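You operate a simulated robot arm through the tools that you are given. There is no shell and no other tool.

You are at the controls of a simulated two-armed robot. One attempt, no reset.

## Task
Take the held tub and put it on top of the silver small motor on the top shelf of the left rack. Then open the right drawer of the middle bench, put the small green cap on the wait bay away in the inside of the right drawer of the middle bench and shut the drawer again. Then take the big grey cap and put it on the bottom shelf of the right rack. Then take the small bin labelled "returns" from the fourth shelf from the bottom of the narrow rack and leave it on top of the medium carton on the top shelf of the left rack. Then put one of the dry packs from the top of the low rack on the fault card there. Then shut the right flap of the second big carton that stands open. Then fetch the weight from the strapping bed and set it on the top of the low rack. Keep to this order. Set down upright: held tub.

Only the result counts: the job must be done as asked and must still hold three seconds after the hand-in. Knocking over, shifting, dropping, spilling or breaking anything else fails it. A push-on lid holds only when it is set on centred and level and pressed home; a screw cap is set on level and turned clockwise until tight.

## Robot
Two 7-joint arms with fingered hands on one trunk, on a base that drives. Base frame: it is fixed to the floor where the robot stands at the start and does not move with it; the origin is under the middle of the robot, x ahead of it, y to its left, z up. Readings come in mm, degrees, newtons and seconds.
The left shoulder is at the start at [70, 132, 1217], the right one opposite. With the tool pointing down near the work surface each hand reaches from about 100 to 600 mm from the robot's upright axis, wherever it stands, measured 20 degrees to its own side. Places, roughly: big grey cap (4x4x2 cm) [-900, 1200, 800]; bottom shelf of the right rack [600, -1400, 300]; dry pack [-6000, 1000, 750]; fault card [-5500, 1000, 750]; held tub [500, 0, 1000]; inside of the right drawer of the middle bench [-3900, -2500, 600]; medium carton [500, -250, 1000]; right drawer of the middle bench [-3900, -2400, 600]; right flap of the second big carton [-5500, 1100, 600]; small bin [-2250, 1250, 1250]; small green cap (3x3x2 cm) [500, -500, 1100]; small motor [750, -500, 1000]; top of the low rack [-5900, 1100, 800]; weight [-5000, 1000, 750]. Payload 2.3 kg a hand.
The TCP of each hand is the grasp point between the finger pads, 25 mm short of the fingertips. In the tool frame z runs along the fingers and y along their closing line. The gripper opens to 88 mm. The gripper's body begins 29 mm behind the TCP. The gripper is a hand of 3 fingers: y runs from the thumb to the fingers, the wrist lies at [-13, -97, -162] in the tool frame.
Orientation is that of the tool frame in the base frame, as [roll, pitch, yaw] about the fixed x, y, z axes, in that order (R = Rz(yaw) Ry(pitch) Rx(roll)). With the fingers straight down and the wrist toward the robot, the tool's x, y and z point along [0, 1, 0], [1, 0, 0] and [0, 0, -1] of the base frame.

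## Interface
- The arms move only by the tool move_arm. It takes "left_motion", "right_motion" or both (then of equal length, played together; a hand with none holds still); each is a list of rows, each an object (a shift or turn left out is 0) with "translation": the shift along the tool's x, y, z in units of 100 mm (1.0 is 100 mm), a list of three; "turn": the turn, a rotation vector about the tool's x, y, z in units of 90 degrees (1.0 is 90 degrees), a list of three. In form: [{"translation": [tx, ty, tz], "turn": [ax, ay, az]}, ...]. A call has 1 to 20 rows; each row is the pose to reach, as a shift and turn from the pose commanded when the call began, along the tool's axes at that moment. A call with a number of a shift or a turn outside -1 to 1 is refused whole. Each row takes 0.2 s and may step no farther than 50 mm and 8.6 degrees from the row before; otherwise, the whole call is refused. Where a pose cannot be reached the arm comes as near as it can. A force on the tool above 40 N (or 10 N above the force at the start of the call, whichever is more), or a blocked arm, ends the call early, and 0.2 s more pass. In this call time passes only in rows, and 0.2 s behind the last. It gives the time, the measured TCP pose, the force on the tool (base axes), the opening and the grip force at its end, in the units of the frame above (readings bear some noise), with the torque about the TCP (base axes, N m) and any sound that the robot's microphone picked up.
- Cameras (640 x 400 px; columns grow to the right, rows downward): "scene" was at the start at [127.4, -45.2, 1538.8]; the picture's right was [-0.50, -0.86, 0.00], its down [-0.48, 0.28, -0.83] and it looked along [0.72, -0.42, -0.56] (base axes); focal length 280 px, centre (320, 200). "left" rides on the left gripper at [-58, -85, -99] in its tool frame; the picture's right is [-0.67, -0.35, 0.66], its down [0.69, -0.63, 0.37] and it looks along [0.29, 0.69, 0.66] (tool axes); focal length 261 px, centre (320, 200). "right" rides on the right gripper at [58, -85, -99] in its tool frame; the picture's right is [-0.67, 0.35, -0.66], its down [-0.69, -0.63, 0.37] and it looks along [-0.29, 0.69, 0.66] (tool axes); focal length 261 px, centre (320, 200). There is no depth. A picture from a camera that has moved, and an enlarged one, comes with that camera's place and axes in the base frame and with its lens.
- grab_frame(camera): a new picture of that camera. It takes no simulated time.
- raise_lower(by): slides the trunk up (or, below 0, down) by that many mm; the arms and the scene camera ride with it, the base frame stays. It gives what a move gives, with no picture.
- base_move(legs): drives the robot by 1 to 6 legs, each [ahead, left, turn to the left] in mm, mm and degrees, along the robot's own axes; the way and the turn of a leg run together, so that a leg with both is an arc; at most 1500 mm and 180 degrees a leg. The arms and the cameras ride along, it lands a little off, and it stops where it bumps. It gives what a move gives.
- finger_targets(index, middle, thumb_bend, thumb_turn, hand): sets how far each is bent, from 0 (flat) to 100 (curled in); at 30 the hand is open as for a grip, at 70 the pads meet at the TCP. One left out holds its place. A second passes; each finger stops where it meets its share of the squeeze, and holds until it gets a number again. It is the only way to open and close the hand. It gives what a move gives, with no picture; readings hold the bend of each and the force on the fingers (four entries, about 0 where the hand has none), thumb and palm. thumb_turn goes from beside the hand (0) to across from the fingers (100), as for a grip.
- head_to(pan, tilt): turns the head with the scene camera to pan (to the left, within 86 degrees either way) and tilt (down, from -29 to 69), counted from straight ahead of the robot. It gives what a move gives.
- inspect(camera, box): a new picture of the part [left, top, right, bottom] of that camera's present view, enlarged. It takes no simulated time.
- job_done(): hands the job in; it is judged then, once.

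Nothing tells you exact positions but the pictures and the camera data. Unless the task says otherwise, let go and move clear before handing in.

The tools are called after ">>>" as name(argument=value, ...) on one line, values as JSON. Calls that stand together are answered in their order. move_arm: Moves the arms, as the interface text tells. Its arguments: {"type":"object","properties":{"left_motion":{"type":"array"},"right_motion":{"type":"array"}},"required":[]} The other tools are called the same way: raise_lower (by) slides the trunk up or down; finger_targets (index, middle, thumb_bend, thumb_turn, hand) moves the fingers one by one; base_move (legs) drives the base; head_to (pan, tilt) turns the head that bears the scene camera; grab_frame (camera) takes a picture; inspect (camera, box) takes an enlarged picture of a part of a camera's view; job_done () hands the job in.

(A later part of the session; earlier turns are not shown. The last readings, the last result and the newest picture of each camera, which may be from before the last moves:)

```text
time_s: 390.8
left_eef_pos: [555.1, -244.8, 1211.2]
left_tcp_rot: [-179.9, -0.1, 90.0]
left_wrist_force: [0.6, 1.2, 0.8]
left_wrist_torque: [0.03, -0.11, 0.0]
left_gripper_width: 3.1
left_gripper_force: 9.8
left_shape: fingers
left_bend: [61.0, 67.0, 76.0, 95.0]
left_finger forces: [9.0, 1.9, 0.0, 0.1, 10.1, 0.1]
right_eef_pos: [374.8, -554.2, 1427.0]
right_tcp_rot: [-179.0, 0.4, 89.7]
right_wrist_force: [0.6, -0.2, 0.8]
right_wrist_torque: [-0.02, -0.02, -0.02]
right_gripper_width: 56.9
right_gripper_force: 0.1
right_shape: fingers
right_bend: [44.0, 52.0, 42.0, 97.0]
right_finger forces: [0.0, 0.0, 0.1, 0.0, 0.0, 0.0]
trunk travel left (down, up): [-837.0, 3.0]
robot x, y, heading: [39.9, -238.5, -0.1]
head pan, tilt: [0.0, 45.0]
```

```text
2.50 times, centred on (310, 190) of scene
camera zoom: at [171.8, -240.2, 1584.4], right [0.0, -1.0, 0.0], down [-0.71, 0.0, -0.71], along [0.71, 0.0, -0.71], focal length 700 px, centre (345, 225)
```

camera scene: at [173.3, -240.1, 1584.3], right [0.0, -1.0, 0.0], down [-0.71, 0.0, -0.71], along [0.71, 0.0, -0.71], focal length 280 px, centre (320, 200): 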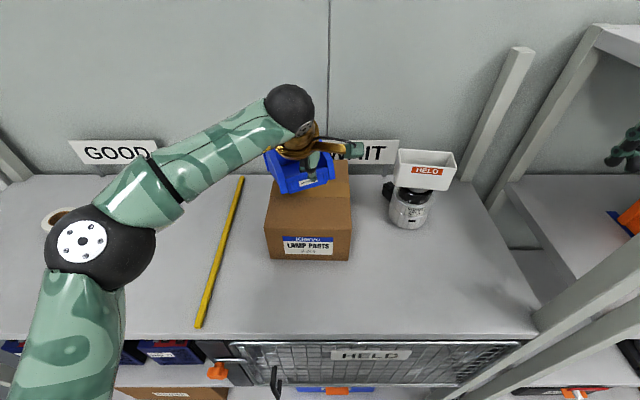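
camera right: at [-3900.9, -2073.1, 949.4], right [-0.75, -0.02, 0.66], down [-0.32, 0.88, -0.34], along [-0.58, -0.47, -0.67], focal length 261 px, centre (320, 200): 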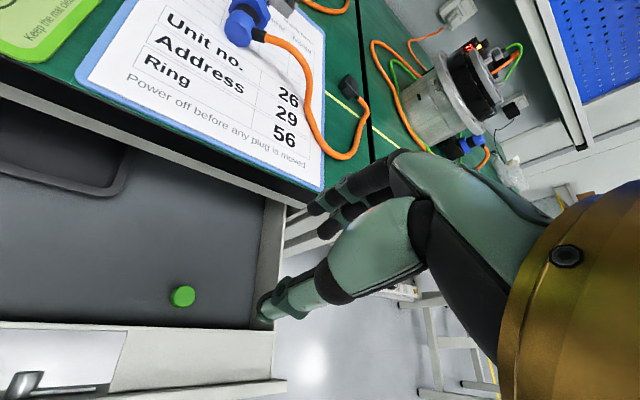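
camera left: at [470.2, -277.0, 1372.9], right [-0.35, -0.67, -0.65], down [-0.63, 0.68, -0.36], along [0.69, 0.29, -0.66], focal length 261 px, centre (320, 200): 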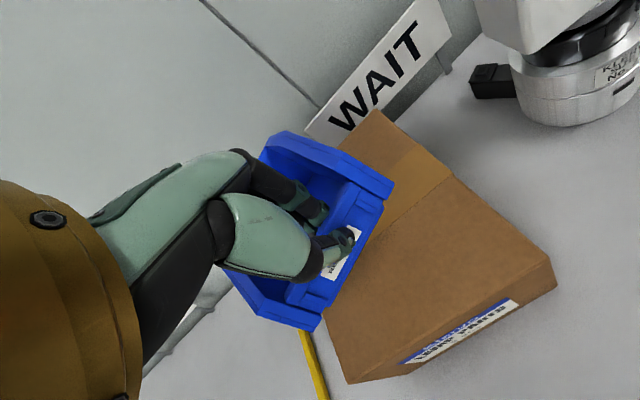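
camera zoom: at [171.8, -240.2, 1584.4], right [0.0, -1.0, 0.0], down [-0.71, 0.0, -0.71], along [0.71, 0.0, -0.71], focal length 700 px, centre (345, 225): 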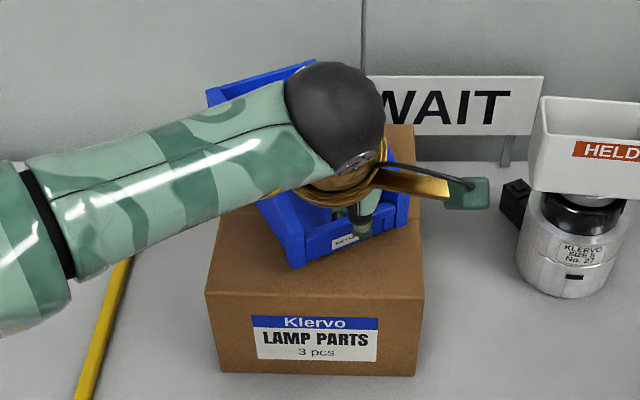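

The bin now sits within the carton top. I open the hand in two stages.

>>> finger_targets(hand="left", index=54, middle=60, thumb_bend=62)

>>> finger_targets(hand="left", index=44, middle=52, thumb_bend=46)

>>> inspect(camera="left", box=[200, 110, 420, 350])

```text
time_s: 391.8
left_eef_pos: [555.5, -245.3, 1211.6]
left_tcp_rot: [-179.9, -0.1, 90.1]
left_wrist_force: [-0.3, 0.2, -0.6]
left_wrist_torque: [0.01, 0.02, 0.03]
left_gripper_width: 23.5
left_gripper_force: 0.0
left_shape: fingers
left_bend: [54.0, 60.0, 62.0, 97.0]
left_finger forces: [0.1, 0.0, 0.0, 0.0, 0.0, 0.0]
right_eef_pos: [376.1, -555.4, 1426.3]
right_tcp_rot: [-178.9, 0.3, 89.6]
right_wrist_force: [-0.8, -0.6, -0.2]
right_wrist_torque: [-0.03, -0.02, 0.01]
right_gripper_width: 56.4
right_gripper_force: 0.0
right_shape: fingers
right_bend: [44.0, 52.0, 42.0, 97.0]
right_finger forces: [0.0, 0.0, 0.1, 0.0, 0.1, 0.0]
trunk travel left (down, up): [-837.0, 3.0]
robot x, y, heading: [39.2, -241.9, -0.0]
head pan, tilt: [0.0, 45.0]
```

```text
time_s: 392.8
left_eef_pos: [556.4, -245.7, 1210.9]
left_tcp_rot: [-180.0, 0.0, 90.1]
left_wrist_force: [0.5, -0.2, -1.7]
left_wrist_torque: [0.0, -0.02, 0.0]
left_gripper_width: 52.0
left_gripper_force: 0.2
left_shape: fingers
left_bend: [44.0, 52.0, 46.0, 97.0]
left_finger forces: [0.0, 0.2, 0.1, 0.0, 0.1, 0.1]
right_eef_pos: [375.8, -554.9, 1426.7]
right_tcp_rot: [-178.9, 0.4, 89.6]
right_wrist_force: [-0.3, -0.1, 0.3]
right_wrist_torque: [0.01, -0.01, -0.04]
right_gripper_width: 56.5
right_gripper_force: 0.2
right_shape: fingers
right_bend: [44.0, 52.0, 42.0, 97.0]
right_finger forces: [0.1, 0.0, 0.0, 0.0, 0.1, 0.0]
trunk travel left (down, up): [-837.0, 3.0]
robot x, y, heading: [34.9, -241.9, 0.4]
head pan, tilt: [0.0, 45.0]
```

```text
1.67 times, centred on (310, 230) of left
camera zoom: at [470.1, -303.5, 1310.5], right [-0.35, -0.67, -0.65], down [-0.63, 0.68, -0.36], along [0.69, 0.29, -0.66], focal length 434 px, centre (337, 150)
```

zoom: 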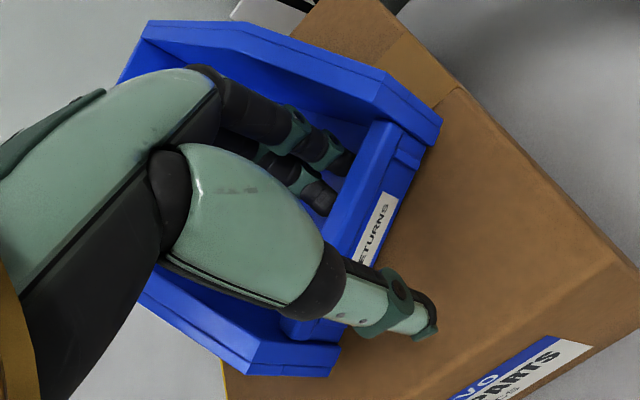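

>>> move_arm(left_motion=[{"translation": [0, 0, -0.2]}, {"translation": [0, 0, -0.5]}, {"translation": [0, 0, -0.8]}, {"translation": [0, 0, -1.0]}])

>>> base_move(legs=[[-250, 0, 0]])

>>> grab_frame(camera="scene")

>>> inspect(camera="scene", box=[240, 80, 440, 220])

```text
time_s: 393.8
left_eef_pos: [555.0, -246.3, 1311.5]
left_tcp_rot: [-180.0, 0.0, 90.1]
left_wrist_force: [-0.4, -0.6, 0.0]
left_wrist_torque: [-0.02, -0.01, -0.01]
left_gripper_width: 52.0
left_gripper_force: 0.1
left_shape: fingers
left_bend: [44.0, 52.0, 46.0, 97.0]
left_finger forces: [0.1, 0.0, 0.0, 0.1, 0.0, 0.1]
right_eef_pos: [375.2, -554.8, 1427.1]
right_tcp_rot: [-179.0, 0.5, 89.7]
right_wrist_force: [0.1, -0.6, -0.8]
right_wrist_torque: [-0.02, 0.03, -0.02]
right_gripper_width: 56.7
right_gripper_force: 0.0
right_shape: fingers
right_bend: [44.0, 52.0, 42.0, 97.0]
right_finger forces: [0.0, 0.0, 0.1, 0.1, 0.0, 0.0]
trunk travel left (down, up): [-837.0, 3.0]
robot x, y, heading: [39.5, -238.6, -0.4]
head pan, tilt: [0.0, 45.0]
```

```text
time_s: 395.6
left_eef_pos: [308.5, -245.5, 1310.3]
left_tcp_rot: [-179.7, 0.0, 90.2]
left_wrist_force: [0.3, 0.4, -0.1]
left_wrist_torque: [0.0, -0.02, -0.01]
left_gripper_width: 52.0
left_gripper_force: 0.1
left_shape: fingers
left_bend: [44.0, 52.0, 46.0, 97.0]
left_finger forces: [0.0, 0.1, 0.1, 0.0, 0.0, 0.0]
right_eef_pos: [128.7, -554.9, 1425.7]
right_tcp_rot: [-178.8, 0.3, 89.6]
right_wrist_force: [0.8, 1.0, -0.4]
right_wrist_torque: [0.01, -0.03, 0.03]
right_gripper_width: 56.6
right_gripper_force: 0.1
right_shape: fingers
right_bend: [44.0, 52.0, 42.0, 97.0]
right_finger forces: [0.1, 0.0, 0.0, 0.1, 0.0, 0.1]
trunk travel left (down, up): [-837.0, 3.0]
robot x, y, heading: [-212.0, -241.9, 0.1]
head pan, tilt: [0.0, 45.0]
```

```text
taken
camera scene: at [-73.9, -240.7, 1583.9], right [0.0, -1.0, 0.0], down [-0.71, 0.0, -0.7], along [0.7, 0.0, -0.71], focal length 280 px, centre (320, 200)
```

scene: 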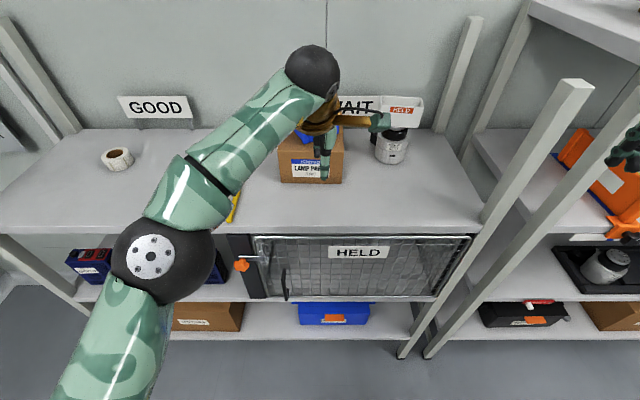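

```text
2.86 times, centred on (340, 150) of scene
camera zoom: at [-73.9, -240.7, 1583.9], right [0.0, -1.0, 0.0], down [-0.71, 0.0, -0.7], along [0.7, 0.0, -0.71], focal length 800 px, centre (263, 343)
```

zoom: 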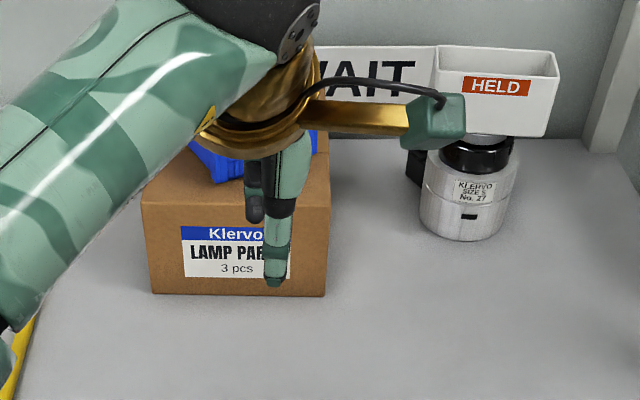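

>>> grab_frame(camera="left")

```text
taken
camera left: at [223.0, -303.5, 1409.3], right [-0.35, -0.67, -0.65], down [-0.63, 0.68, -0.36], along [0.69, 0.29, -0.66], focal length 261 px, centre (320, 200)
```

left: 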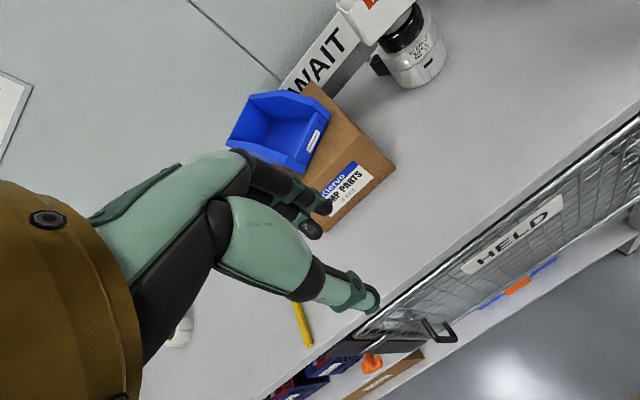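

>>> inspect(camera="left", box=[200, 60, 420, 240])

```text
2.22 times, centred on (310, 150) of left
camera zoom: at [223.0, -303.5, 1409.3], right [-0.35, -0.67, -0.65], down [-0.63, 0.68, -0.36], along [0.69, 0.29, -0.66], focal length 579 px, centre (342, 311)
```

zoom: 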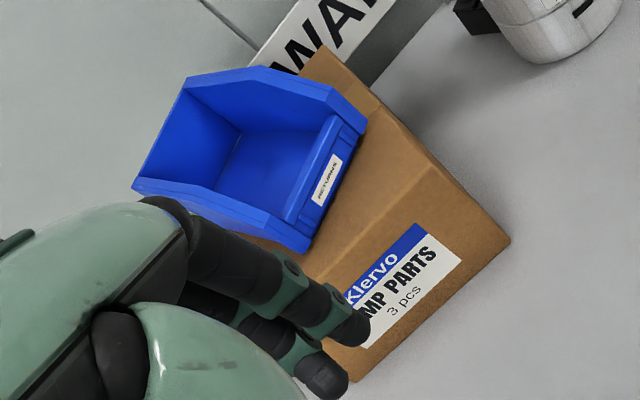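

All four corners of the bin lie on the carton. Next are the tasks at the far end: I drive down the aisle to the low rack.

>>> base_move(legs=[[-350, 0, 0], [0, 320, 0], [0, 0, 180], [1450, 0, 0], [1450, 0, 0], [1300, 0, 0]])

>>> head_to(pan=-30, tilt=20)

>>> grab_frame(camera="scene")

>>> head_to(pan=-70, tilt=25)

>>> grab_frame(camera="scene")

```text
time_s: 426.6
left_eef_pos: [-5263.6, 211.0, 1311.8]
left_tcp_rot: [-179.9, 0.0, -91.3]
left_wrist_force: [-0.5, -0.7, 0.7]
left_wrist_torque: [-0.01, -0.01, 0.02]
left_gripper_width: 52.2
left_gripper_force: 0.1
left_shape: fingers
left_bend: [44.0, 52.0, 46.0, 97.0]
left_finger forces: [0.0, 0.1, 0.0, 0.0, 0.1, 0.1]
right_eef_pos: [-5076.6, 516.7, 1428.1]
right_tcp_rot: [-178.8, 0.4, -91.9]
right_wrist_force: [0.6, -0.7, -1.4]
right_wrist_torque: [-0.03, 0.03, 0.01]
right_gripper_width: 56.6
right_gripper_force: 0.0
right_shape: fingers
right_bend: [44.0, 52.0, 42.0, 97.0]
right_finger forces: [0.1, 0.0, 0.0, 0.1, 0.1, 0.1]
trunk travel left (down, up): [-837.0, 3.0]
robot x, y, heading: [-4748.0, 191.5, 178.5]
head pan, tilt: [0.0, 45.0]
```

```text
time_s: 427.6
left_eef_pos: [-5265.0, 210.4, 1310.8]
left_tcp_rot: [-179.8, 0.0, -91.4]
left_wrist_force: [0.4, 0.0, 0.3]
left_wrist_torque: [-0.01, 0.0, 0.0]
left_gripper_width: 52.3
left_gripper_force: 0.0
left_shape: fingers
left_bend: [44.0, 52.0, 46.0, 97.0]
left_finger forces: [0.0, 0.0, 0.0, 0.1, 0.0, 0.0]
right_eef_pos: [-5076.5, 516.3, 1426.6]
right_tcp_rot: [-178.9, 0.4, -91.8]
right_wrist_force: [0.7, 0.8, 0.6]
right_wrist_torque: [-0.01, 0.01, -0.01]
right_gripper_width: 56.8
right_gripper_force: 0.1
right_shape: fingers
right_bend: [44.0, 52.0, 42.0, 97.0]
right_finger forces: [0.1, 0.0, 0.1, 0.0, 0.0, 0.1]
trunk travel left (down, up): [-837.0, 3.0]
robot x, y, heading: [-4748.6, 189.2, 178.5]
head pan, tilt: [-30.0, 20.0]
```

```text
taken
camera scene: at [-4879.0, 242.1, 1622.9], right [0.52, 0.85, 0.0], down [0.29, -0.18, -0.94], along [-0.8, 0.49, -0.34], focal length 280 px, centre (320, 200)
```

scene: 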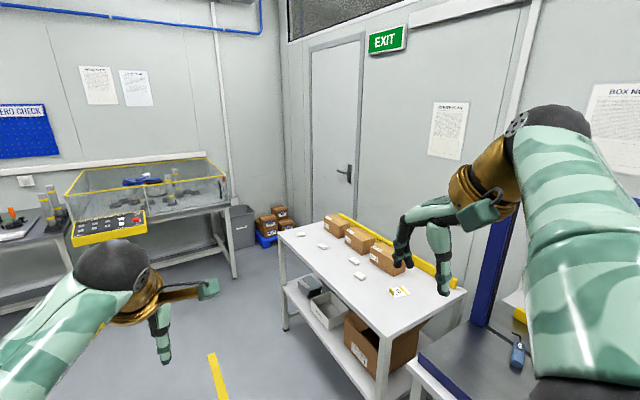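

```text
time_s: 428.7
left_eef_pos: [-5264.6, 210.6, 1311.7]
left_tcp_rot: [-179.9, 0.0, -91.4]
left_wrist_force: [-0.8, 0.4, -0.2]
left_wrist_torque: [-0.01, -0.02, 0.02]
left_gripper_width: 52.2
left_gripper_force: 0.0
left_shape: fingers
left_bend: [44.0, 52.0, 46.0, 97.0]
left_finger forces: [0.0, 0.0, 0.0, 0.1, 0.1, 0.0]
right_eef_pos: [-5076.2, 515.4, 1425.4]
right_tcp_rot: [-178.8, 0.5, -92.0]
right_wrist_force: [0.2, 0.1, 0.1]
right_wrist_torque: [0.02, 0.03, 0.0]
right_gripper_width: 56.7
right_gripper_force: 0.1
right_shape: fingers
right_bend: [44.0, 52.0, 42.0, 97.0]
right_finger forces: [0.0, 0.1, 0.0, 0.0, 0.1, 0.0]
trunk travel left (down, up): [-837.0, 3.0]
robot x, y, heading: [-4748.3, 191.6, 178.7]
head pan, tilt: [-70.0, 25.0]
```

```text
taken
camera scene: at [-4828.8, 280.8, 1614.9], right [0.95, 0.32, 0.0], down [0.13, -0.4, -0.91], along [-0.29, 0.86, -0.42], focal length 280 px, centre (320, 200)
```

scene: 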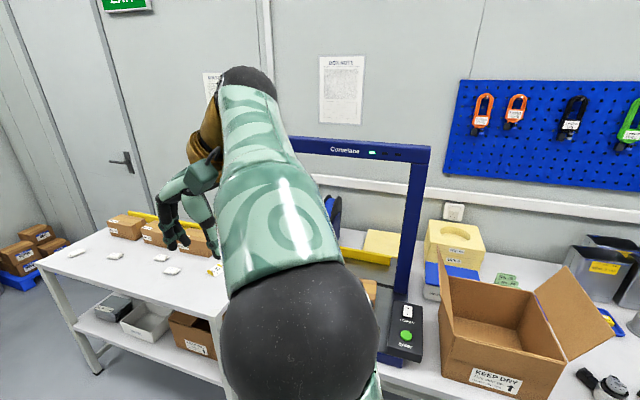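

The low rack with small white dry packs and the card is ahead left, then a strapping machine with a blue frame, and a bench with an open carton. I turn to face this wall.

>>> base_move(legs=[[0, 0, -88.5], [0, 500, 0]])

>>> head_to(pan=0, tilt=25)

>>> grab_frame(camera="scene")

>>> head_to(pan=30, tilt=25)

>>> grab_frame(camera="scene")

>>> head_to(pan=-35, tilt=25)

>>> grab_frame(camera="scene")

```text
time_s: 435.4
left_eef_pos: [-5248.8, 703.1, 1311.0]
left_tcp_rot: [-179.9, -0.1, -178.9]
left_wrist_force: [-0.8, -0.7, -0.1]
left_wrist_torque: [0.0, -0.02, -0.01]
left_gripper_width: 52.2
left_gripper_force: 0.1
left_shape: fingers
left_bend: [44.0, 52.0, 46.0, 97.0]
left_finger forces: [0.0, 0.0, 0.1, 0.0, 0.1, 0.0]
right_eef_pos: [-4935.8, 527.1, 1426.8]
right_tcp_rot: [-179.0, 0.2, -179.5]
right_wrist_force: [-0.9, -0.9, 0.8]
right_wrist_torque: [0.01, -0.02, -0.01]
right_gripper_width: 56.7
right_gripper_force: 0.0
right_shape: fingers
right_bend: [44.0, 52.0, 42.0, 97.0]
right_finger forces: [0.0, 0.0, 0.1, 0.1, 0.1, 0.0]
trunk travel left (down, up): [-837.0, 3.0]
robot x, y, heading: [-5251.9, 184.6, 90.5]
head pan, tilt: [-70.0, 25.0]
```

```text
time_s: 436.8
left_eef_pos: [-5251.3, 702.0, 1311.2]
left_tcp_rot: [-179.9, 0.0, -179.1]
left_wrist_force: [-0.7, -0.5, -0.2]
left_wrist_torque: [0.0, 0.03, 0.02]
left_gripper_width: 52.3
left_gripper_force: 0.1
left_shape: fingers
left_bend: [44.0, 52.0, 46.0, 97.0]
left_finger forces: [0.0, 0.0, 0.1, 0.0, 0.0, 0.0]
right_eef_pos: [-4939.1, 527.9, 1427.1]
right_tcp_rot: [-179.0, 0.4, -179.6]
right_wrist_force: [0.4, 0.2, -0.2]
right_wrist_torque: [0.05, -0.01, 0.0]
right_gripper_width: 56.7
right_gripper_force: 0.0
right_shape: fingers
right_bend: [44.0, 52.0, 42.0, 97.0]
right_finger forces: [0.0, 0.0, 0.1, 0.0, 0.0, 0.0]
trunk travel left (down, up): [-837.0, 3.0]
robot x, y, heading: [-5248.3, 187.7, 90.9]
head pan, tilt: [0.0, 25.0]
```

```text
taken
camera scene: at [-5249.8, 329.3, 1614.9], right [1.0, 0.01, 0.0], down [0.01, -0.42, -0.91], along [-0.01, 0.91, -0.42], focal length 280 px, centre (320, 200)
```

scene: 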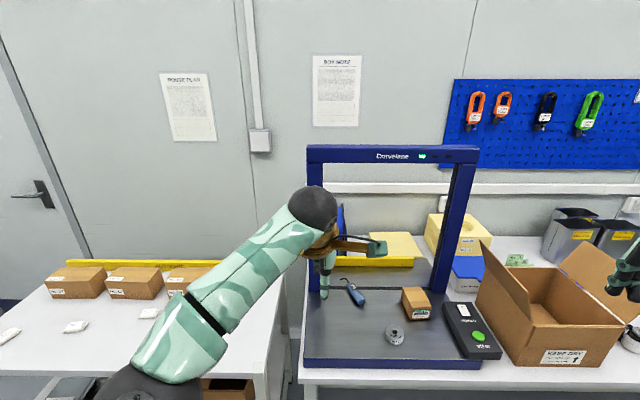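

```text
time_s: 437.7
left_eef_pos: [-5251.1, 701.3, 1312.2]
left_tcp_rot: [-179.9, 0.0, -179.0]
left_wrist_force: [0.5, 0.1, 0.2]
left_wrist_torque: [0.02, -0.01, 0.01]
left_gripper_width: 52.1
left_gripper_force: 0.0
left_shape: fingers
left_bend: [44.0, 52.0, 46.0, 97.0]
left_finger forces: [0.1, 0.0, 0.0, 0.0, 0.1, 0.0]
right_eef_pos: [-4938.6, 528.7, 1427.1]
right_tcp_rot: [-178.8, 0.3, -179.7]
right_wrist_force: [0.0, 0.4, -0.3]
right_wrist_torque: [-0.01, 0.01, -0.02]
right_gripper_width: 56.6
right_gripper_force: 0.2
right_shape: fingers
right_bend: [44.0, 52.0, 42.0, 97.0]
right_finger forces: [0.0, 0.0, 0.1, 0.0, 0.0, 0.0]
trunk travel left (down, up): [-837.0, 3.0]
robot x, y, heading: [-5250.5, 188.6, 90.6]
head pan, tilt: [30.0, 25.0]
```

```text
taken
camera scene: at [-5295.8, 316.2, 1614.9], right [0.86, 0.51, 0.0], down [0.22, -0.36, -0.91], along [-0.46, 0.78, -0.42], focal length 280 px, centre (320, 200)
```

scene: 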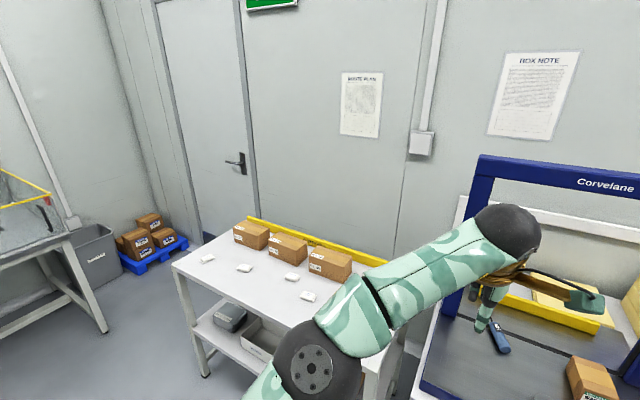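

```text
time_s: 439.1
left_eef_pos: [-5251.5, 702.0, 1311.8]
left_tcp_rot: [-179.9, 0.0, -179.0]
left_wrist_force: [0.2, 0.3, -0.2]
left_wrist_torque: [0.0, -0.01, -0.03]
left_gripper_width: 52.2
left_gripper_force: 0.1
left_shape: fingers
left_bend: [44.0, 52.0, 46.0, 97.0]
left_finger forces: [0.0, 0.0, 0.0, 0.0, 0.0, 0.1]
right_eef_pos: [-4938.2, 527.8, 1426.4]
right_tcp_rot: [-178.8, 0.4, -179.6]
right_wrist_force: [-0.4, -0.1, 0.0]
right_wrist_torque: [-0.03, -0.01, -0.01]
right_gripper_width: 56.8
right_gripper_force: 0.1
right_shape: fingers
right_bend: [44.0, 52.0, 42.0, 97.0]
right_finger forces: [0.0, 0.0, 0.0, 0.1, 0.0, 0.1]
trunk travel left (down, up): [-837.0, 3.0]
robot x, y, heading: [-5250.2, 191.8, 90.9]
head pan, tilt: [-35.0, 25.0]
```

```text
taken
camera scene: at [-5197.0, 313.4, 1614.9], right [0.83, -0.56, 0.0], down [-0.24, -0.35, -0.91], along [0.51, 0.75, -0.42], focal length 280 px, centre (320, 200)
```

scene: 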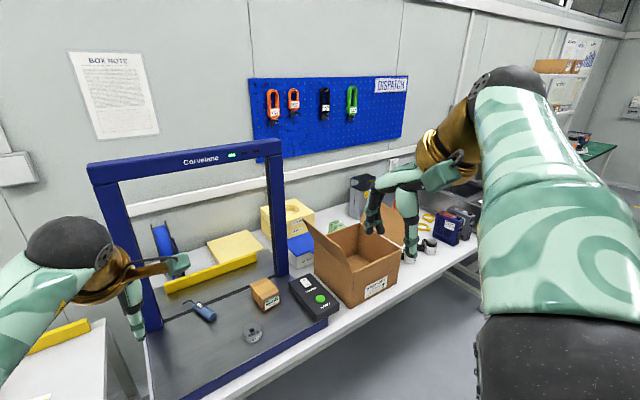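

On the strapping bed I see a knife, a small box and a grey round weight. I move left to stand in front of the low rack.

>>> base_move(legs=[[0, 480, -0.7]])

>>> head_to(pan=0, tilt=35)

>>> grab_frame(camera="scene")

>>> head_to(pan=-30, tilt=40)

>>> grab_frame(camera="scene")

```text
time_s: 441.9
left_eef_pos: [-5721.3, 698.7, 1311.9]
left_tcp_rot: [-180.0, -0.1, -179.8]
left_wrist_force: [-0.9, 0.5, -0.1]
left_wrist_torque: [0.01, 0.0, 0.0]
left_gripper_width: 52.4
left_gripper_force: 0.1
left_shape: fingers
left_bend: [44.0, 52.0, 46.0, 97.0]
left_finger forces: [0.0, 0.0, 0.0, 0.0, 0.1, 0.0]
right_eef_pos: [-5409.6, 519.4, 1426.2]
right_tcp_rot: [-178.9, 0.4, 179.7]
right_wrist_force: [0.0, -0.7, -0.7]
right_wrist_torque: [-0.03, -0.01, -0.01]
right_gripper_width: 56.9
right_gripper_force: 0.0
right_shape: fingers
right_bend: [44.0, 52.0, 42.0, 97.0]
right_finger forces: [0.0, 0.0, 0.0, 0.1, 0.0, 0.0]
trunk travel left (down, up): [-837.0, 3.0]
robot x, y, heading: [-5728.6, 183.2, 90.1]
head pan, tilt: [-35.0, 25.0]
```

```text
time_s: 442.9
left_eef_pos: [-5723.9, 698.1, 1311.9]
left_tcp_rot: [-180.0, 0.0, -179.8]
left_wrist_force: [-0.7, 0.3, 0.0]
left_wrist_torque: [0.0, -0.03, 0.02]
left_gripper_width: 52.3
left_gripper_force: 0.0
left_shape: fingers
left_bend: [44.0, 52.0, 46.0, 97.0]
left_finger forces: [0.0, 0.1, 0.0, 0.0, 0.0, 0.0]
right_eef_pos: [-5411.7, 519.5, 1428.4]
right_tcp_rot: [-178.8, 0.4, 179.7]
right_wrist_force: [-0.1, 0.5, 0.0]
right_wrist_torque: [0.0, -0.01, 0.02]
right_gripper_width: 56.7
right_gripper_force: 0.0
right_shape: fingers
right_bend: [44.0, 52.0, 42.0, 97.0]
right_finger forces: [0.1, 0.0, 0.0, 0.0, 0.1, 0.0]
trunk travel left (down, up): [-837.0, 3.0]
robot x, y, heading: [-5725.0, 184.4, 89.9]
head pan, tilt: [0.0, 35.0]
```

```text
taken
camera scene: at [-5726.9, 321.2, 1599.2], right [1.0, 0.0, 0.0], down [0.0, -0.57, -0.82], along [0.0, 0.82, -0.57], focal length 280 px, centre (320, 200)
```

scene: 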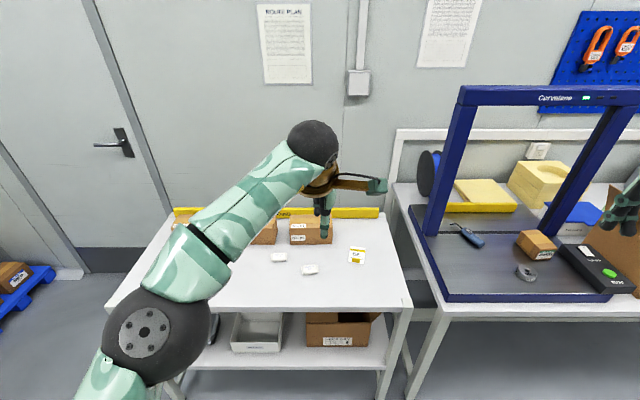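

```text
time_s: 443.9
left_eef_pos: [-5722.1, 698.0, 1312.9]
left_tcp_rot: [-180.0, 0.0, -179.8]
left_wrist_force: [-0.5, -0.4, 0.0]
left_wrist_torque: [-0.04, -0.02, -0.03]
left_gripper_width: 52.4
left_gripper_force: 0.0
left_shape: fingers
left_bend: [44.0, 52.0, 46.0, 97.0]
left_finger forces: [0.0, 0.1, 0.0, 0.0, 0.0, 0.0]
right_eef_pos: [-5413.8, 519.6, 1427.3]
right_tcp_rot: [-178.8, 0.4, 179.7]
right_wrist_force: [0.8, 1.1, 0.4]
right_wrist_torque: [-0.02, -0.01, -0.03]
right_gripper_width: 56.7
right_gripper_force: 0.0
right_shape: fingers
right_bend: [44.0, 52.0, 42.0, 97.0]
right_finger forces: [0.0, 0.0, 0.0, 0.0, 0.0, 0.0]
trunk travel left (down, up): [-837.0, 3.0]
robot x, y, heading: [-5723.1, 183.6, 90.2]
head pan, tilt: [-30.0, 40.0]
```

```text
taken
camera scene: at [-5684.1, 307.0, 1591.6], right [0.87, -0.5, 0.0], down [-0.32, -0.56, -0.77], along [0.38, 0.66, -0.64], focal length 280 px, centre (320, 200)
```

scene: 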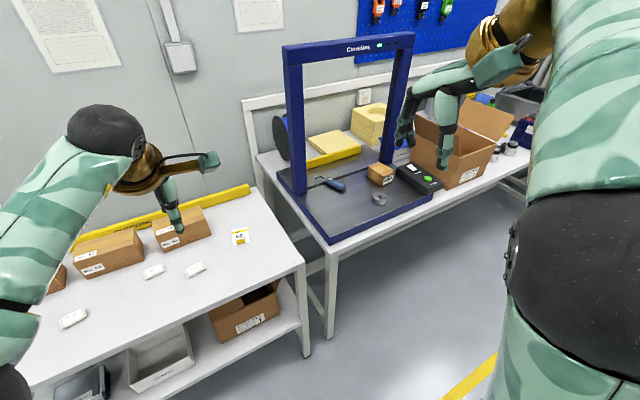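

>>> inspect(camera="scene", box=[190, 200, 330, 360])

>>> inspect(camera="scene", box=[380, 80, 540, 220])

>>> inspect(camera="scene", box=[40, 180, 270, 350])

```text
2.50 times, centred on (260, 280) of scene
camera zoom: at [-5684.1, 307.0, 1591.6], right [0.87, -0.5, 0.0], down [-0.32, -0.56, -0.77], along [0.38, 0.66, -0.64], focal length 700 px, centre (470, 0)
```

zoom: 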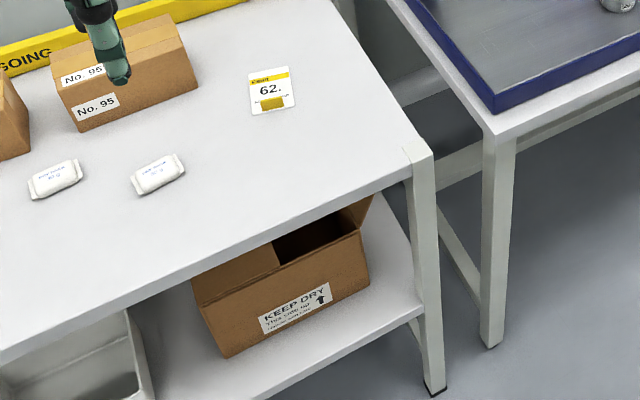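

```text
2.86 times, centred on (460, 150) of scene
camera zoom: at [-5684.1, 307.0, 1591.6], right [0.87, -0.5, 0.0], down [-0.32, -0.56, -0.77], along [0.38, 0.66, -0.64], focal length 800 px, centre (-80, 343)
```

zoom: 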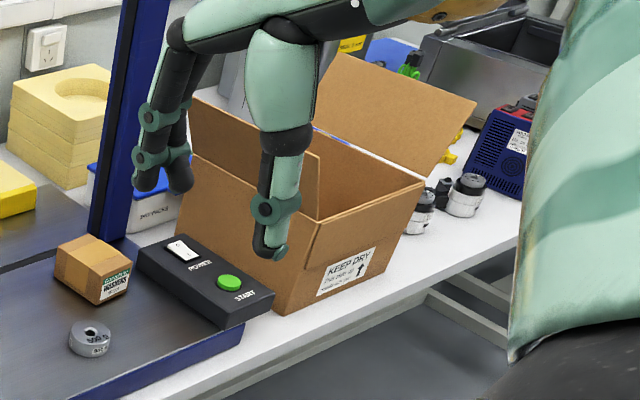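

```text
2.35 times, centred on (155, 265) of scene
camera zoom: at [-5684.1, 307.0, 1591.6], right [0.87, -0.5, 0.0], down [-0.32, -0.56, -0.77], along [0.38, 0.66, -0.64], focal length 659 px, centre (708, 47)
```

zoom: 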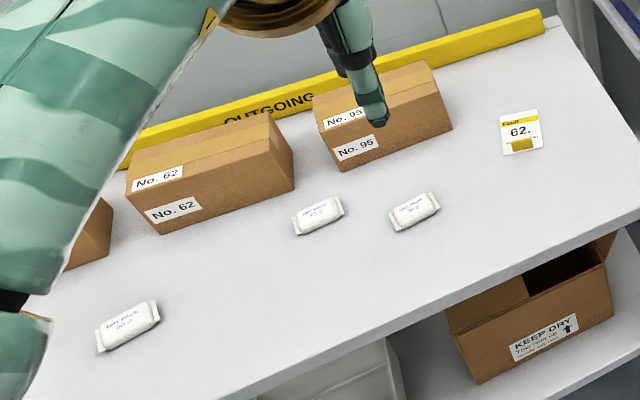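

The carton on the low rack's lower shelf has its right flap standing open, which matches the described place; the card "62" lies at about (-5574,1138). First the dry pack: I check the left hand camera view.

>>> grab_frame(camera="left")

```text
taken
camera left: at [-5665.5, 613.8, 1410.8], right [0.67, -0.35, -0.65], down [-0.68, -0.63, -0.36], along [-0.29, 0.69, -0.66], focal length 261 px, centre (320, 200)
```

left: 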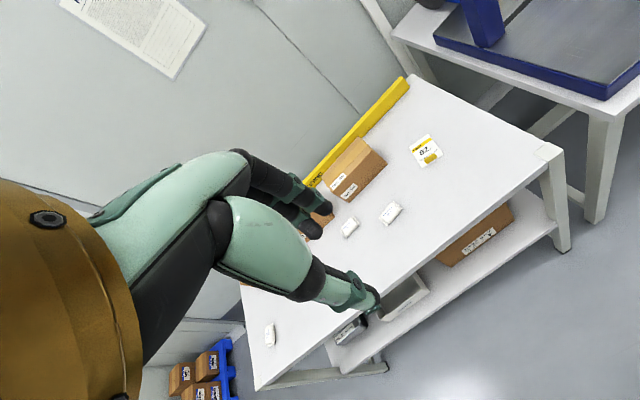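

>>> inspect(camera="left", box=[330, 120, 460, 250])

```text
3.08 times, centred on (395, 185) of left
camera zoom: at [-5665.5, 613.8, 1410.8], right [0.67, -0.35, -0.65], down [-0.68, -0.63, -0.36], along [-0.29, 0.69, -0.66], focal length 802 px, centre (89, 246)
```

zoom: 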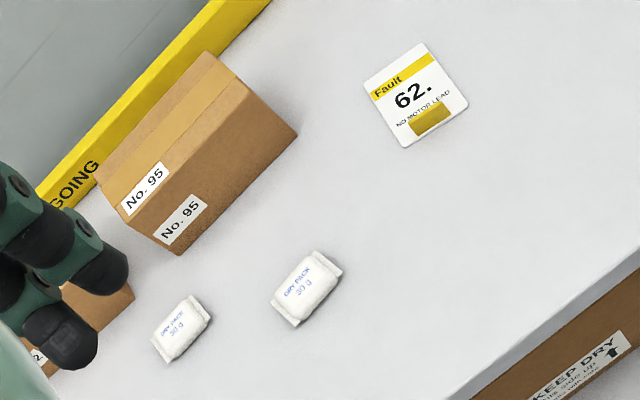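

The card reads "Fault 62". The nearest dry pack is 58×34 mm at about (-5764,1001), long side along x, table top z≈815. I lower the trunk and approach.

>>> raise_lower(by=-286)

>>> base_move(legs=[[230, -60, 0]])

>>> move_arm(left_motion=[{"translation": [0.25, 0, 0.1]}, {"translation": [0.5, 0, 0.2]}, {"translation": [0.75, 0, 0.35]}, {"translation": [0.95, 0, 0.5]}])

>>> grab_frame(camera="left")

>>> head_to(pan=0, tilt=45)

>>> grab_frame(camera="scene")

```text
time_s: 446.8
left_eef_pos: [-5723.0, 698.5, 1025.4]
left_tcp_rot: [-179.9, 0.0, -179.8]
left_wrist_force: [-0.3, 0.3, 0.0]
left_wrist_torque: [0.0, 0.0, 0.0]
left_gripper_width: 52.2
left_gripper_force: 0.0
left_shape: fingers
left_bend: [44.0, 52.0, 46.0, 97.0]
left_finger forces: [0.0, 0.0, 0.0, 0.0, 0.0, 0.0]
right_eef_pos: [-5413.1, 520.3, 1139.6]
right_tcp_rot: [-178.9, 0.4, 179.7]
right_wrist_force: [-0.2, 0.2, 0.0]
right_wrist_torque: [0.01, 0.0, 0.01]
right_gripper_width: 56.7
right_gripper_force: 0.0
right_shape: fingers
right_bend: [44.0, 52.0, 42.0, 97.0]
right_finger forces: [0.0, 0.0, 0.0, 0.0, 0.0, 0.0]
trunk travel left (down, up): [-551.0, 289.0]
robot x, y, heading: [-5726.8, 185.9, 90.0]
head pan, tilt: [-30.0, 40.0]
```

```text
time_s: 448.5
left_eef_pos: [-5663.1, 929.3, 1026.3]
left_tcp_rot: [-179.9, 0.0, -179.8]
left_wrist_force: [-0.2, -0.4, -0.1]
left_wrist_torque: [0.01, -0.03, 0.0]
left_gripper_width: 52.1
left_gripper_force: 0.0
left_shape: fingers
left_bend: [44.0, 52.0, 46.0, 97.0]
left_finger forces: [0.0, 0.0, 0.0, 0.0, 0.0, 0.0]
right_eef_pos: [-5353.4, 749.8, 1142.4]
right_tcp_rot: [-178.9, 0.5, 179.6]
right_wrist_force: [-0.1, 0.3, -0.5]
right_wrist_torque: [0.04, -0.01, 0.04]
right_gripper_width: 56.4
right_gripper_force: 0.1
right_shape: fingers
right_bend: [44.0, 52.0, 42.0, 97.0]
right_finger forces: [0.0, 0.1, 0.0, 0.1, 0.1, 0.1]
trunk travel left (down, up): [-551.0, 289.0]
robot x, y, heading: [-5666.9, 411.2, 90.1]
head pan, tilt: [-30.0, 40.0]
```

```text
time_s: 449.5
left_eef_pos: [-5758.5, 928.6, 975.9]
left_tcp_rot: [-179.9, 0.2, -179.8]
left_wrist_force: [-0.4, -0.7, 0.6]
left_wrist_torque: [0.01, -0.01, 0.0]
left_gripper_width: 52.3
left_gripper_force: 0.0
left_shape: fingers
left_bend: [44.0, 52.0, 46.0, 97.0]
left_finger forces: [0.0, 0.1, 0.1, 0.0, 0.0, 0.0]
right_eef_pos: [-5354.2, 750.3, 1140.6]
right_tcp_rot: [-178.8, 0.5, 179.7]
right_wrist_force: [0.0, -0.2, 0.3]
right_wrist_torque: [-0.03, 0.01, 0.0]
right_gripper_width: 56.9
right_gripper_force: 0.0
right_shape: fingers
right_bend: [44.0, 52.0, 42.0, 97.0]
right_finger forces: [0.0, 0.0, 0.0, 0.1, 0.1, 0.1]
trunk travel left (down, up): [-551.0, 289.0]
robot x, y, heading: [-5669.5, 412.8, 90.0]
head pan, tilt: [-30.0, 40.0]
```

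```text
taken
camera left: at [-5701.9, 844.3, 1074.5], right [0.67, -0.35, -0.65], down [-0.68, -0.63, -0.37], along [-0.29, 0.69, -0.66], focal length 261 px, centre (320, 200)
```

left: 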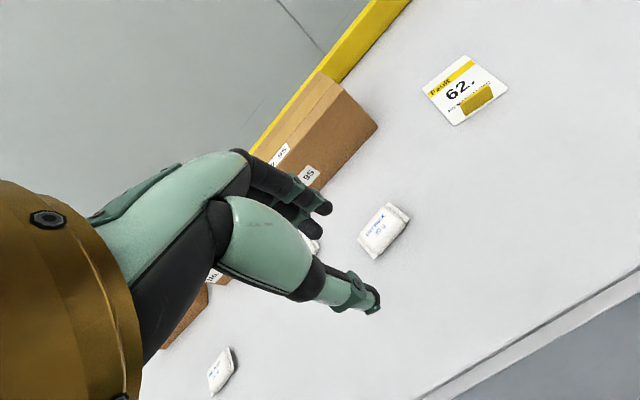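

```text
time_s: 450.5
left_eef_pos: [-5757.5, 928.9, 976.5]
left_tcp_rot: [-180.0, 0.0, -179.9]
left_wrist_force: [0.5, 0.1, -0.6]
left_wrist_torque: [-0.01, -0.01, 0.01]
left_gripper_width: 52.1
left_gripper_force: 0.0
left_shape: fingers
left_bend: [44.0, 52.0, 46.0, 97.0]
left_finger forces: [0.0, 0.0, 0.0, 0.0, 0.0, 0.0]
right_eef_pos: [-5354.3, 750.2, 1140.7]
right_tcp_rot: [-178.9, 0.4, 179.5]
right_wrist_force: [-0.1, -0.5, -0.3]
right_wrist_torque: [0.01, 0.02, 0.0]
right_gripper_width: 56.6
right_gripper_force: 0.0
right_shape: fingers
right_bend: [44.0, 52.0, 42.0, 97.0]
right_finger forces: [0.0, 0.0, 0.1, 0.1, 0.0, 0.1]
trunk travel left (down, up): [-551.0, 289.0]
robot x, y, heading: [-5668.4, 415.7, 90.1]
head pan, tilt: [0.0, 45.0]
```

```text
taken
camera scene: at [-5667.1, 545.7, 1298.3], right [1.0, 0.0, 0.0], down [0.0, -0.71, -0.71], along [0.0, 0.71, -0.71], focal length 280 px, centre (320, 200)
```

scene: 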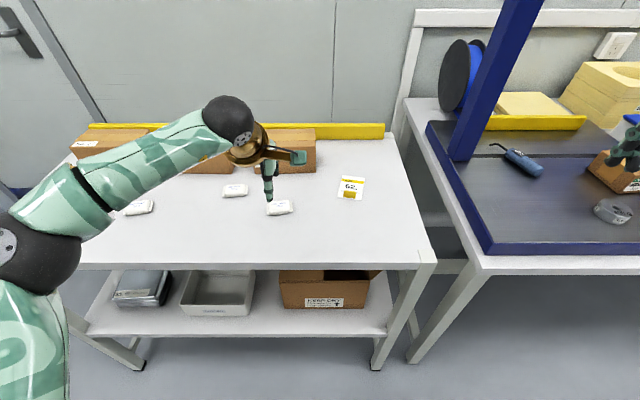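

Pack at (-5764,1007), table top ≈806, card centre (-5587,1080). I come 70 mm nearer and lower over the pack.

>>> base_move(legs=[[72, 0, 0]])

>>> move_arm(left_motion=[{"translation": [0.06, 0.03, 0.3]}, {"translation": [0.06, 0.06, 0.6]}, {"translation": [0.06, 0.06, 0.9]}])

>>> inspect(camera="left", box=[240, 130, 440, 330])

>>> inspect(camera="scene", box=[200, 120, 340, 240])

```text
time_s: 451.5
left_eef_pos: [-5758.3, 999.3, 976.8]
left_tcp_rot: [180.0, 0.0, -179.9]
left_wrist_force: [-0.1, 0.5, 0.2]
left_wrist_torque: [-0.01, 0.02, 0.0]
left_gripper_width: 52.2
left_gripper_force: 0.1
left_shape: fingers
left_bend: [44.0, 52.0, 46.0, 97.0]
left_finger forces: [0.1, 0.0, 0.0, 0.0, 0.1, 0.0]
right_eef_pos: [-5351.9, 820.5, 1141.5]
right_tcp_rot: [-179.0, 0.4, 179.6]
right_wrist_force: [-0.2, 0.3, 0.2]
right_wrist_torque: [0.01, 0.0, 0.0]
right_gripper_width: 56.8
right_gripper_force: 0.1
right_shape: fingers
right_bend: [44.0, 52.0, 42.0, 97.0]
right_finger forces: [0.0, 0.0, 0.1, 0.1, 0.1, 0.0]
trunk travel left (down, up): [-551.0, 289.0]
robot x, y, heading: [-5667.1, 483.8, 90.1]
head pan, tilt: [0.0, 45.0]
```

```text
time_s: 452.3
left_eef_pos: [-5762.9, 1007.1, 886.1]
left_tcp_rot: [-179.9, 0.1, -179.8]
left_wrist_force: [-0.2, 0.1, 0.5]
left_wrist_torque: [0.0, 0.04, -0.01]
left_gripper_width: 52.4
left_gripper_force: 0.1
left_shape: fingers
left_bend: [44.0, 52.0, 46.0, 97.0]
left_finger forces: [0.0, 0.1, 0.0, 0.0, 0.0, 0.1]
right_eef_pos: [-5353.4, 822.4, 1140.7]
right_tcp_rot: [-178.8, 0.3, 179.6]
right_wrist_force: [-0.4, 0.8, 0.1]
right_wrist_torque: [0.01, 0.0, -0.01]
right_gripper_width: 56.7
right_gripper_force: 0.0
right_shape: fingers
right_bend: [44.0, 52.0, 42.0, 97.0]
right_finger forces: [0.1, 0.0, 0.1, 0.1, 0.1, 0.0]
trunk travel left (down, up): [-551.0, 289.0]
robot x, y, heading: [-5668.5, 485.0, 90.1]
head pan, tilt: [0.0, 45.0]
```

```text
2.00 times, centred on (340, 230) of left
camera zoom: at [-5705.9, 923.1, 985.0], right [0.67, -0.35, -0.65], down [-0.68, -0.63, -0.37], along [-0.29, 0.69, -0.66], focal length 521 px, centre (280, 140)
```

zoom: 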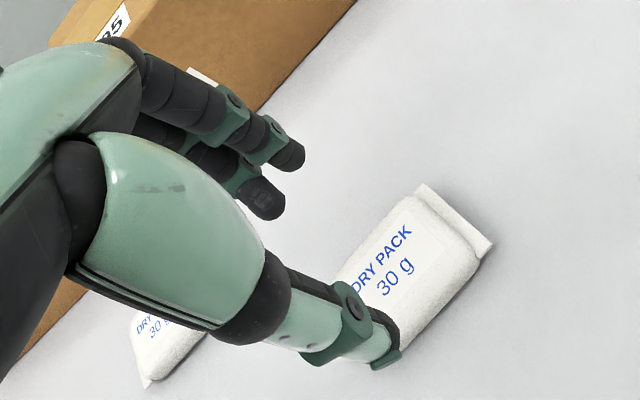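

```text
3.33 times, centred on (270, 180) of scene
camera zoom: at [-5667.2, 617.6, 1298.3], right [1.0, 0.0, 0.0], down [0.0, -0.71, -0.71], along [0.0, 0.71, -0.71], focal length 934 px, centre (487, 267)
```

zoom: 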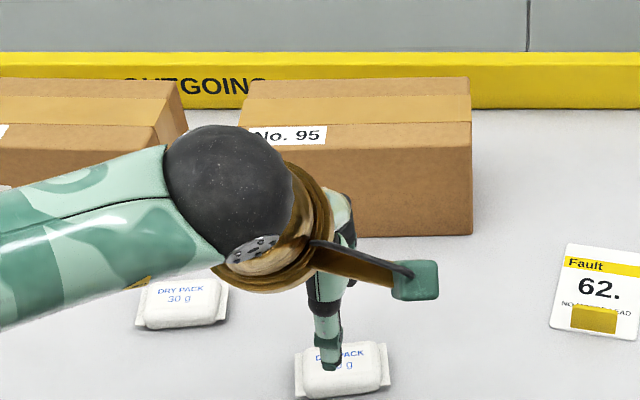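

>>> move_arm(left_motion=[{"translation": [0, -0.01, 0.2]}, {"translation": [0, -0.01, 0.4]}, {"translation": [0, -0.01, 0.48]}])

>>> inspect(camera="left", box=[240, 130, 440, 330])

```text
time_s: 453.1
left_eef_pos: [-5764.1, 1004.2, 837.3]
left_tcp_rot: [-179.9, 0.0, -179.9]
left_wrist_force: [-0.3, 0.2, -0.2]
left_wrist_torque: [-0.02, 0.04, 0.01]
left_gripper_width: 52.7
left_gripper_force: 0.1
left_shape: fingers
left_bend: [44.0, 52.0, 46.0, 97.0]
left_finger forces: [0.1, 0.1, 0.0, 0.1, 0.1, 0.0]
right_eef_pos: [-5353.5, 822.0, 1142.1]
right_tcp_rot: [-178.9, 0.4, 179.5]
right_wrist_force: [0.1, -1.1, 0.0]
right_wrist_torque: [0.0, -0.02, 0.0]
right_gripper_width: 57.1
right_gripper_force: 0.0
right_shape: fingers
right_bend: [44.0, 52.0, 42.0, 97.0]
right_finger forces: [0.0, 0.0, 0.1, 0.1, 0.0, 0.1]
trunk travel left (down, up): [-551.0, 289.0]
robot x, y, heading: [-5670.7, 484.1, 90.1]
head pan, tilt: [0.0, 45.0]
```

```text
2.00 times, centred on (340, 230) of left
camera zoom: at [-5706.3, 920.7, 936.6], right [0.67, -0.35, -0.65], down [-0.68, -0.63, -0.36], along [-0.29, 0.69, -0.66], focal length 521 px, centre (280, 140)
```

zoom: 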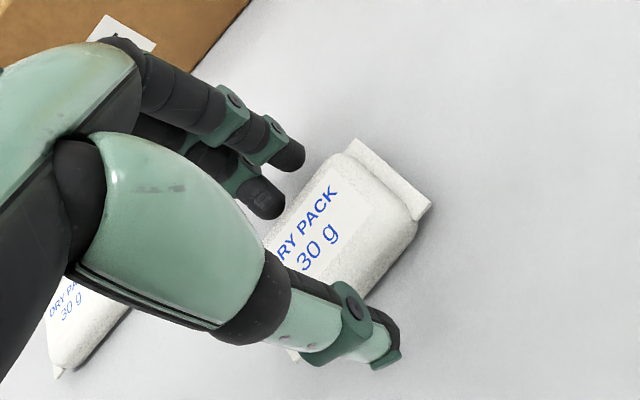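

>>> finger_targets(hand="left", index=54, middle=60, thumb_bend=55)

>>> move_arm(left_motion=[{"translation": [0, 0, 0.02]}, {"translation": [0, 0, 0.04]}])

>>> finger_targets(hand="left", index=64, middle=70, thumb_bend=66)

>>> inspect(camera="left", box=[240, 130, 440, 330])

```text
time_s: 454.1
left_eef_pos: [-5764.1, 1006.2, 837.4]
left_tcp_rot: [-179.9, -0.1, -180.0]
left_wrist_force: [0.7, 0.5, 0.6]
left_wrist_torque: [-0.01, -0.01, 0.02]
left_gripper_width: 35.3
left_gripper_force: 1.6
left_shape: fingers
left_bend: [53.0, 58.0, 52.0, 97.0]
left_finger forces: [0.3, 1.4, 0.0, 0.0, 1.9, 0.0]
right_eef_pos: [-5352.2, 821.8, 1141.0]
right_tcp_rot: [-178.9, 0.3, 179.6]
right_wrist_force: [-0.9, 1.3, -0.1]
right_wrist_torque: [-0.03, 0.02, 0.02]
right_gripper_width: 56.5
right_gripper_force: 0.1
right_shape: fingers
right_bend: [44.0, 52.0, 42.0, 97.0]
right_finger forces: [0.0, 0.1, 0.0, 0.0, 0.1, 0.1]
trunk travel left (down, up): [-551.0, 289.0]
robot x, y, heading: [-5662.8, 483.7, 90.1]
head pan, tilt: [0.0, 45.0]
```

```text
time_s: 454.7
left_eef_pos: [-5763.9, 1004.1, 834.2]
left_tcp_rot: [-179.9, 0.0, -179.8]
left_wrist_force: [-0.3, 0.4, 1.8]
left_wrist_torque: [0.01, 0.0, 0.03]
left_gripper_width: 35.4
left_gripper_force: 2.3
left_shape: fingers
left_bend: [53.0, 58.0, 53.0, 97.0]
left_finger forces: [0.3, 2.1, 0.0, 0.0, 1.9, 0.1]
right_eef_pos: [-5353.3, 821.5, 1141.8]
right_tcp_rot: [-178.9, 0.4, 179.6]
right_wrist_force: [0.1, -0.7, -0.4]
right_wrist_torque: [-0.01, 0.0, 0.0]
right_gripper_width: 57.0
right_gripper_force: 0.2
right_shape: fingers
right_bend: [44.0, 52.0, 42.0, 97.0]
right_finger forces: [0.0, 0.1, 0.0, 0.1, 0.0, 0.0]
trunk travel left (down, up): [-551.0, 289.0]
robot x, y, heading: [-5668.5, 482.0, 89.8]
head pan, tilt: [0.0, 45.0]
```

```text
time_s: 455.7
left_eef_pos: [-5764.1, 1005.8, 833.4]
left_tcp_rot: [-180.0, 0.0, -179.8]
left_wrist_force: [-0.1, 1.6, 2.9]
left_wrist_torque: [0.03, 0.05, -0.02]
left_gripper_width: 32.7
left_gripper_force: 10.9
left_shape: fingers
left_bend: [56.0, 62.0, 54.0, 96.0]
left_finger forces: [4.6, 6.7, 0.0, 0.0, 10.3, 0.1]
right_eef_pos: [-5352.8, 820.0, 1140.9]
right_tcp_rot: [-178.9, 0.3, 179.6]
right_wrist_force: [-0.6, -0.7, -0.1]
right_wrist_torque: [0.0, -0.01, 0.0]
right_gripper_width: 56.8
right_gripper_force: 0.0
right_shape: fingers
right_bend: [44.0, 52.0, 42.0, 97.0]
right_finger forces: [0.0, 0.1, 0.0, 0.0, 0.0, 0.0]
trunk travel left (down, up): [-551.0, 289.0]
robot x, y, heading: [-5668.9, 488.2, 89.9]
head pan, tilt: [0.0, 45.0]
```

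```text
2.00 times, centred on (340, 230) of left
camera zoom: at [-5706.3, 920.6, 933.1], right [0.67, -0.35, -0.65], down [-0.68, -0.63, -0.37], along [-0.29, 0.69, -0.66], focal length 521 px, centre (280, 140)
```

zoom: 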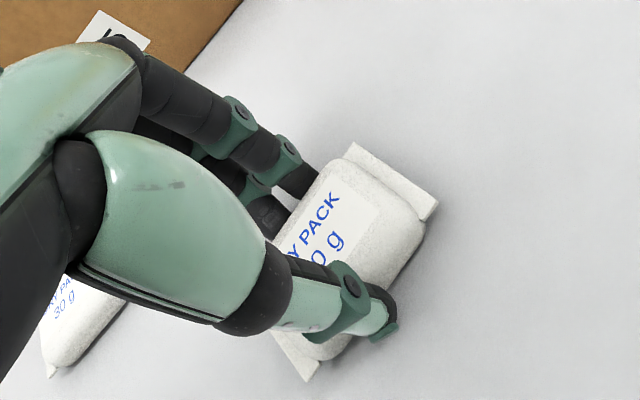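

Good three-point grip (5/7/10 N). I lift the pack.

>>> move_arm(left_motion=[{"translation": [0, 0, -0.15]}, {"translation": [0, 0, -0.35]}, {"translation": [0, 0, -0.55]}])

>>> inspect(camera="left", box=[240, 130, 440, 330])

>>> grab_frame(camera="scene")

```text
time_s: 456.5
left_eef_pos: [-5763.5, 1005.0, 889.9]
left_tcp_rot: [-179.9, 0.0, -179.9]
left_wrist_force: [0.4, -0.8, 0.7]
left_wrist_torque: [0.01, 0.0, 0.01]
left_gripper_width: 32.8
left_gripper_force: 10.6
left_shape: fingers
left_bend: [57.0, 63.0, 54.0, 96.0]
left_finger forces: [4.5, 6.0, 0.0, 0.1, 10.5, 0.0]
right_eef_pos: [-5353.3, 820.9, 1140.8]
right_tcp_rot: [-178.8, 0.3, 179.7]
right_wrist_force: [-0.1, 0.9, -0.1]
right_wrist_torque: [0.01, 0.02, 0.02]
right_gripper_width: 56.8
right_gripper_force: 0.0
right_shape: fingers
right_bend: [44.0, 52.0, 42.0, 97.0]
right_finger forces: [0.0, 0.1, 0.1, 0.0, 0.0, 0.0]
trunk travel left (down, up): [-551.0, 289.0]
robot x, y, heading: [-5666.3, 485.2, 90.1]
head pan, tilt: [0.0, 45.0]
```

```text
2.00 times, centred on (340, 230) of left
camera zoom: at [-5706.4, 919.9, 988.1], right [0.67, -0.35, -0.65], down [-0.68, -0.63, -0.36], along [-0.29, 0.69, -0.66], focal length 521 px, centre (280, 140)
```

zoom: 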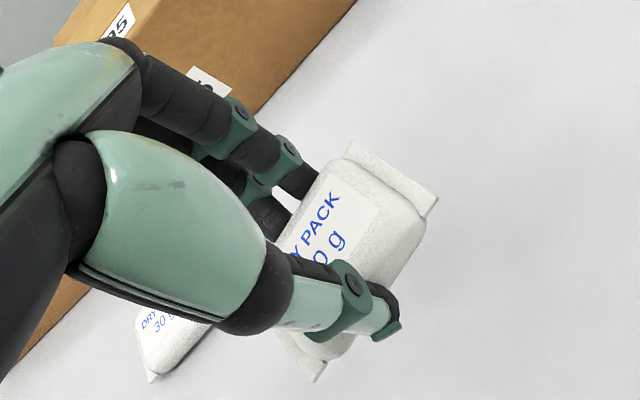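

```text
taken
camera scene: at [-5667.0, 617.0, 1298.3], right [1.0, 0.0, 0.0], down [0.0, -0.71, -0.71], along [0.0, 0.71, -0.71], focal length 280 px, centre (320, 200)
```

scene: 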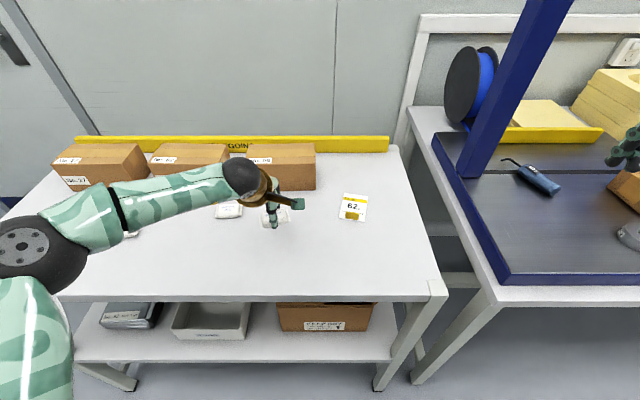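

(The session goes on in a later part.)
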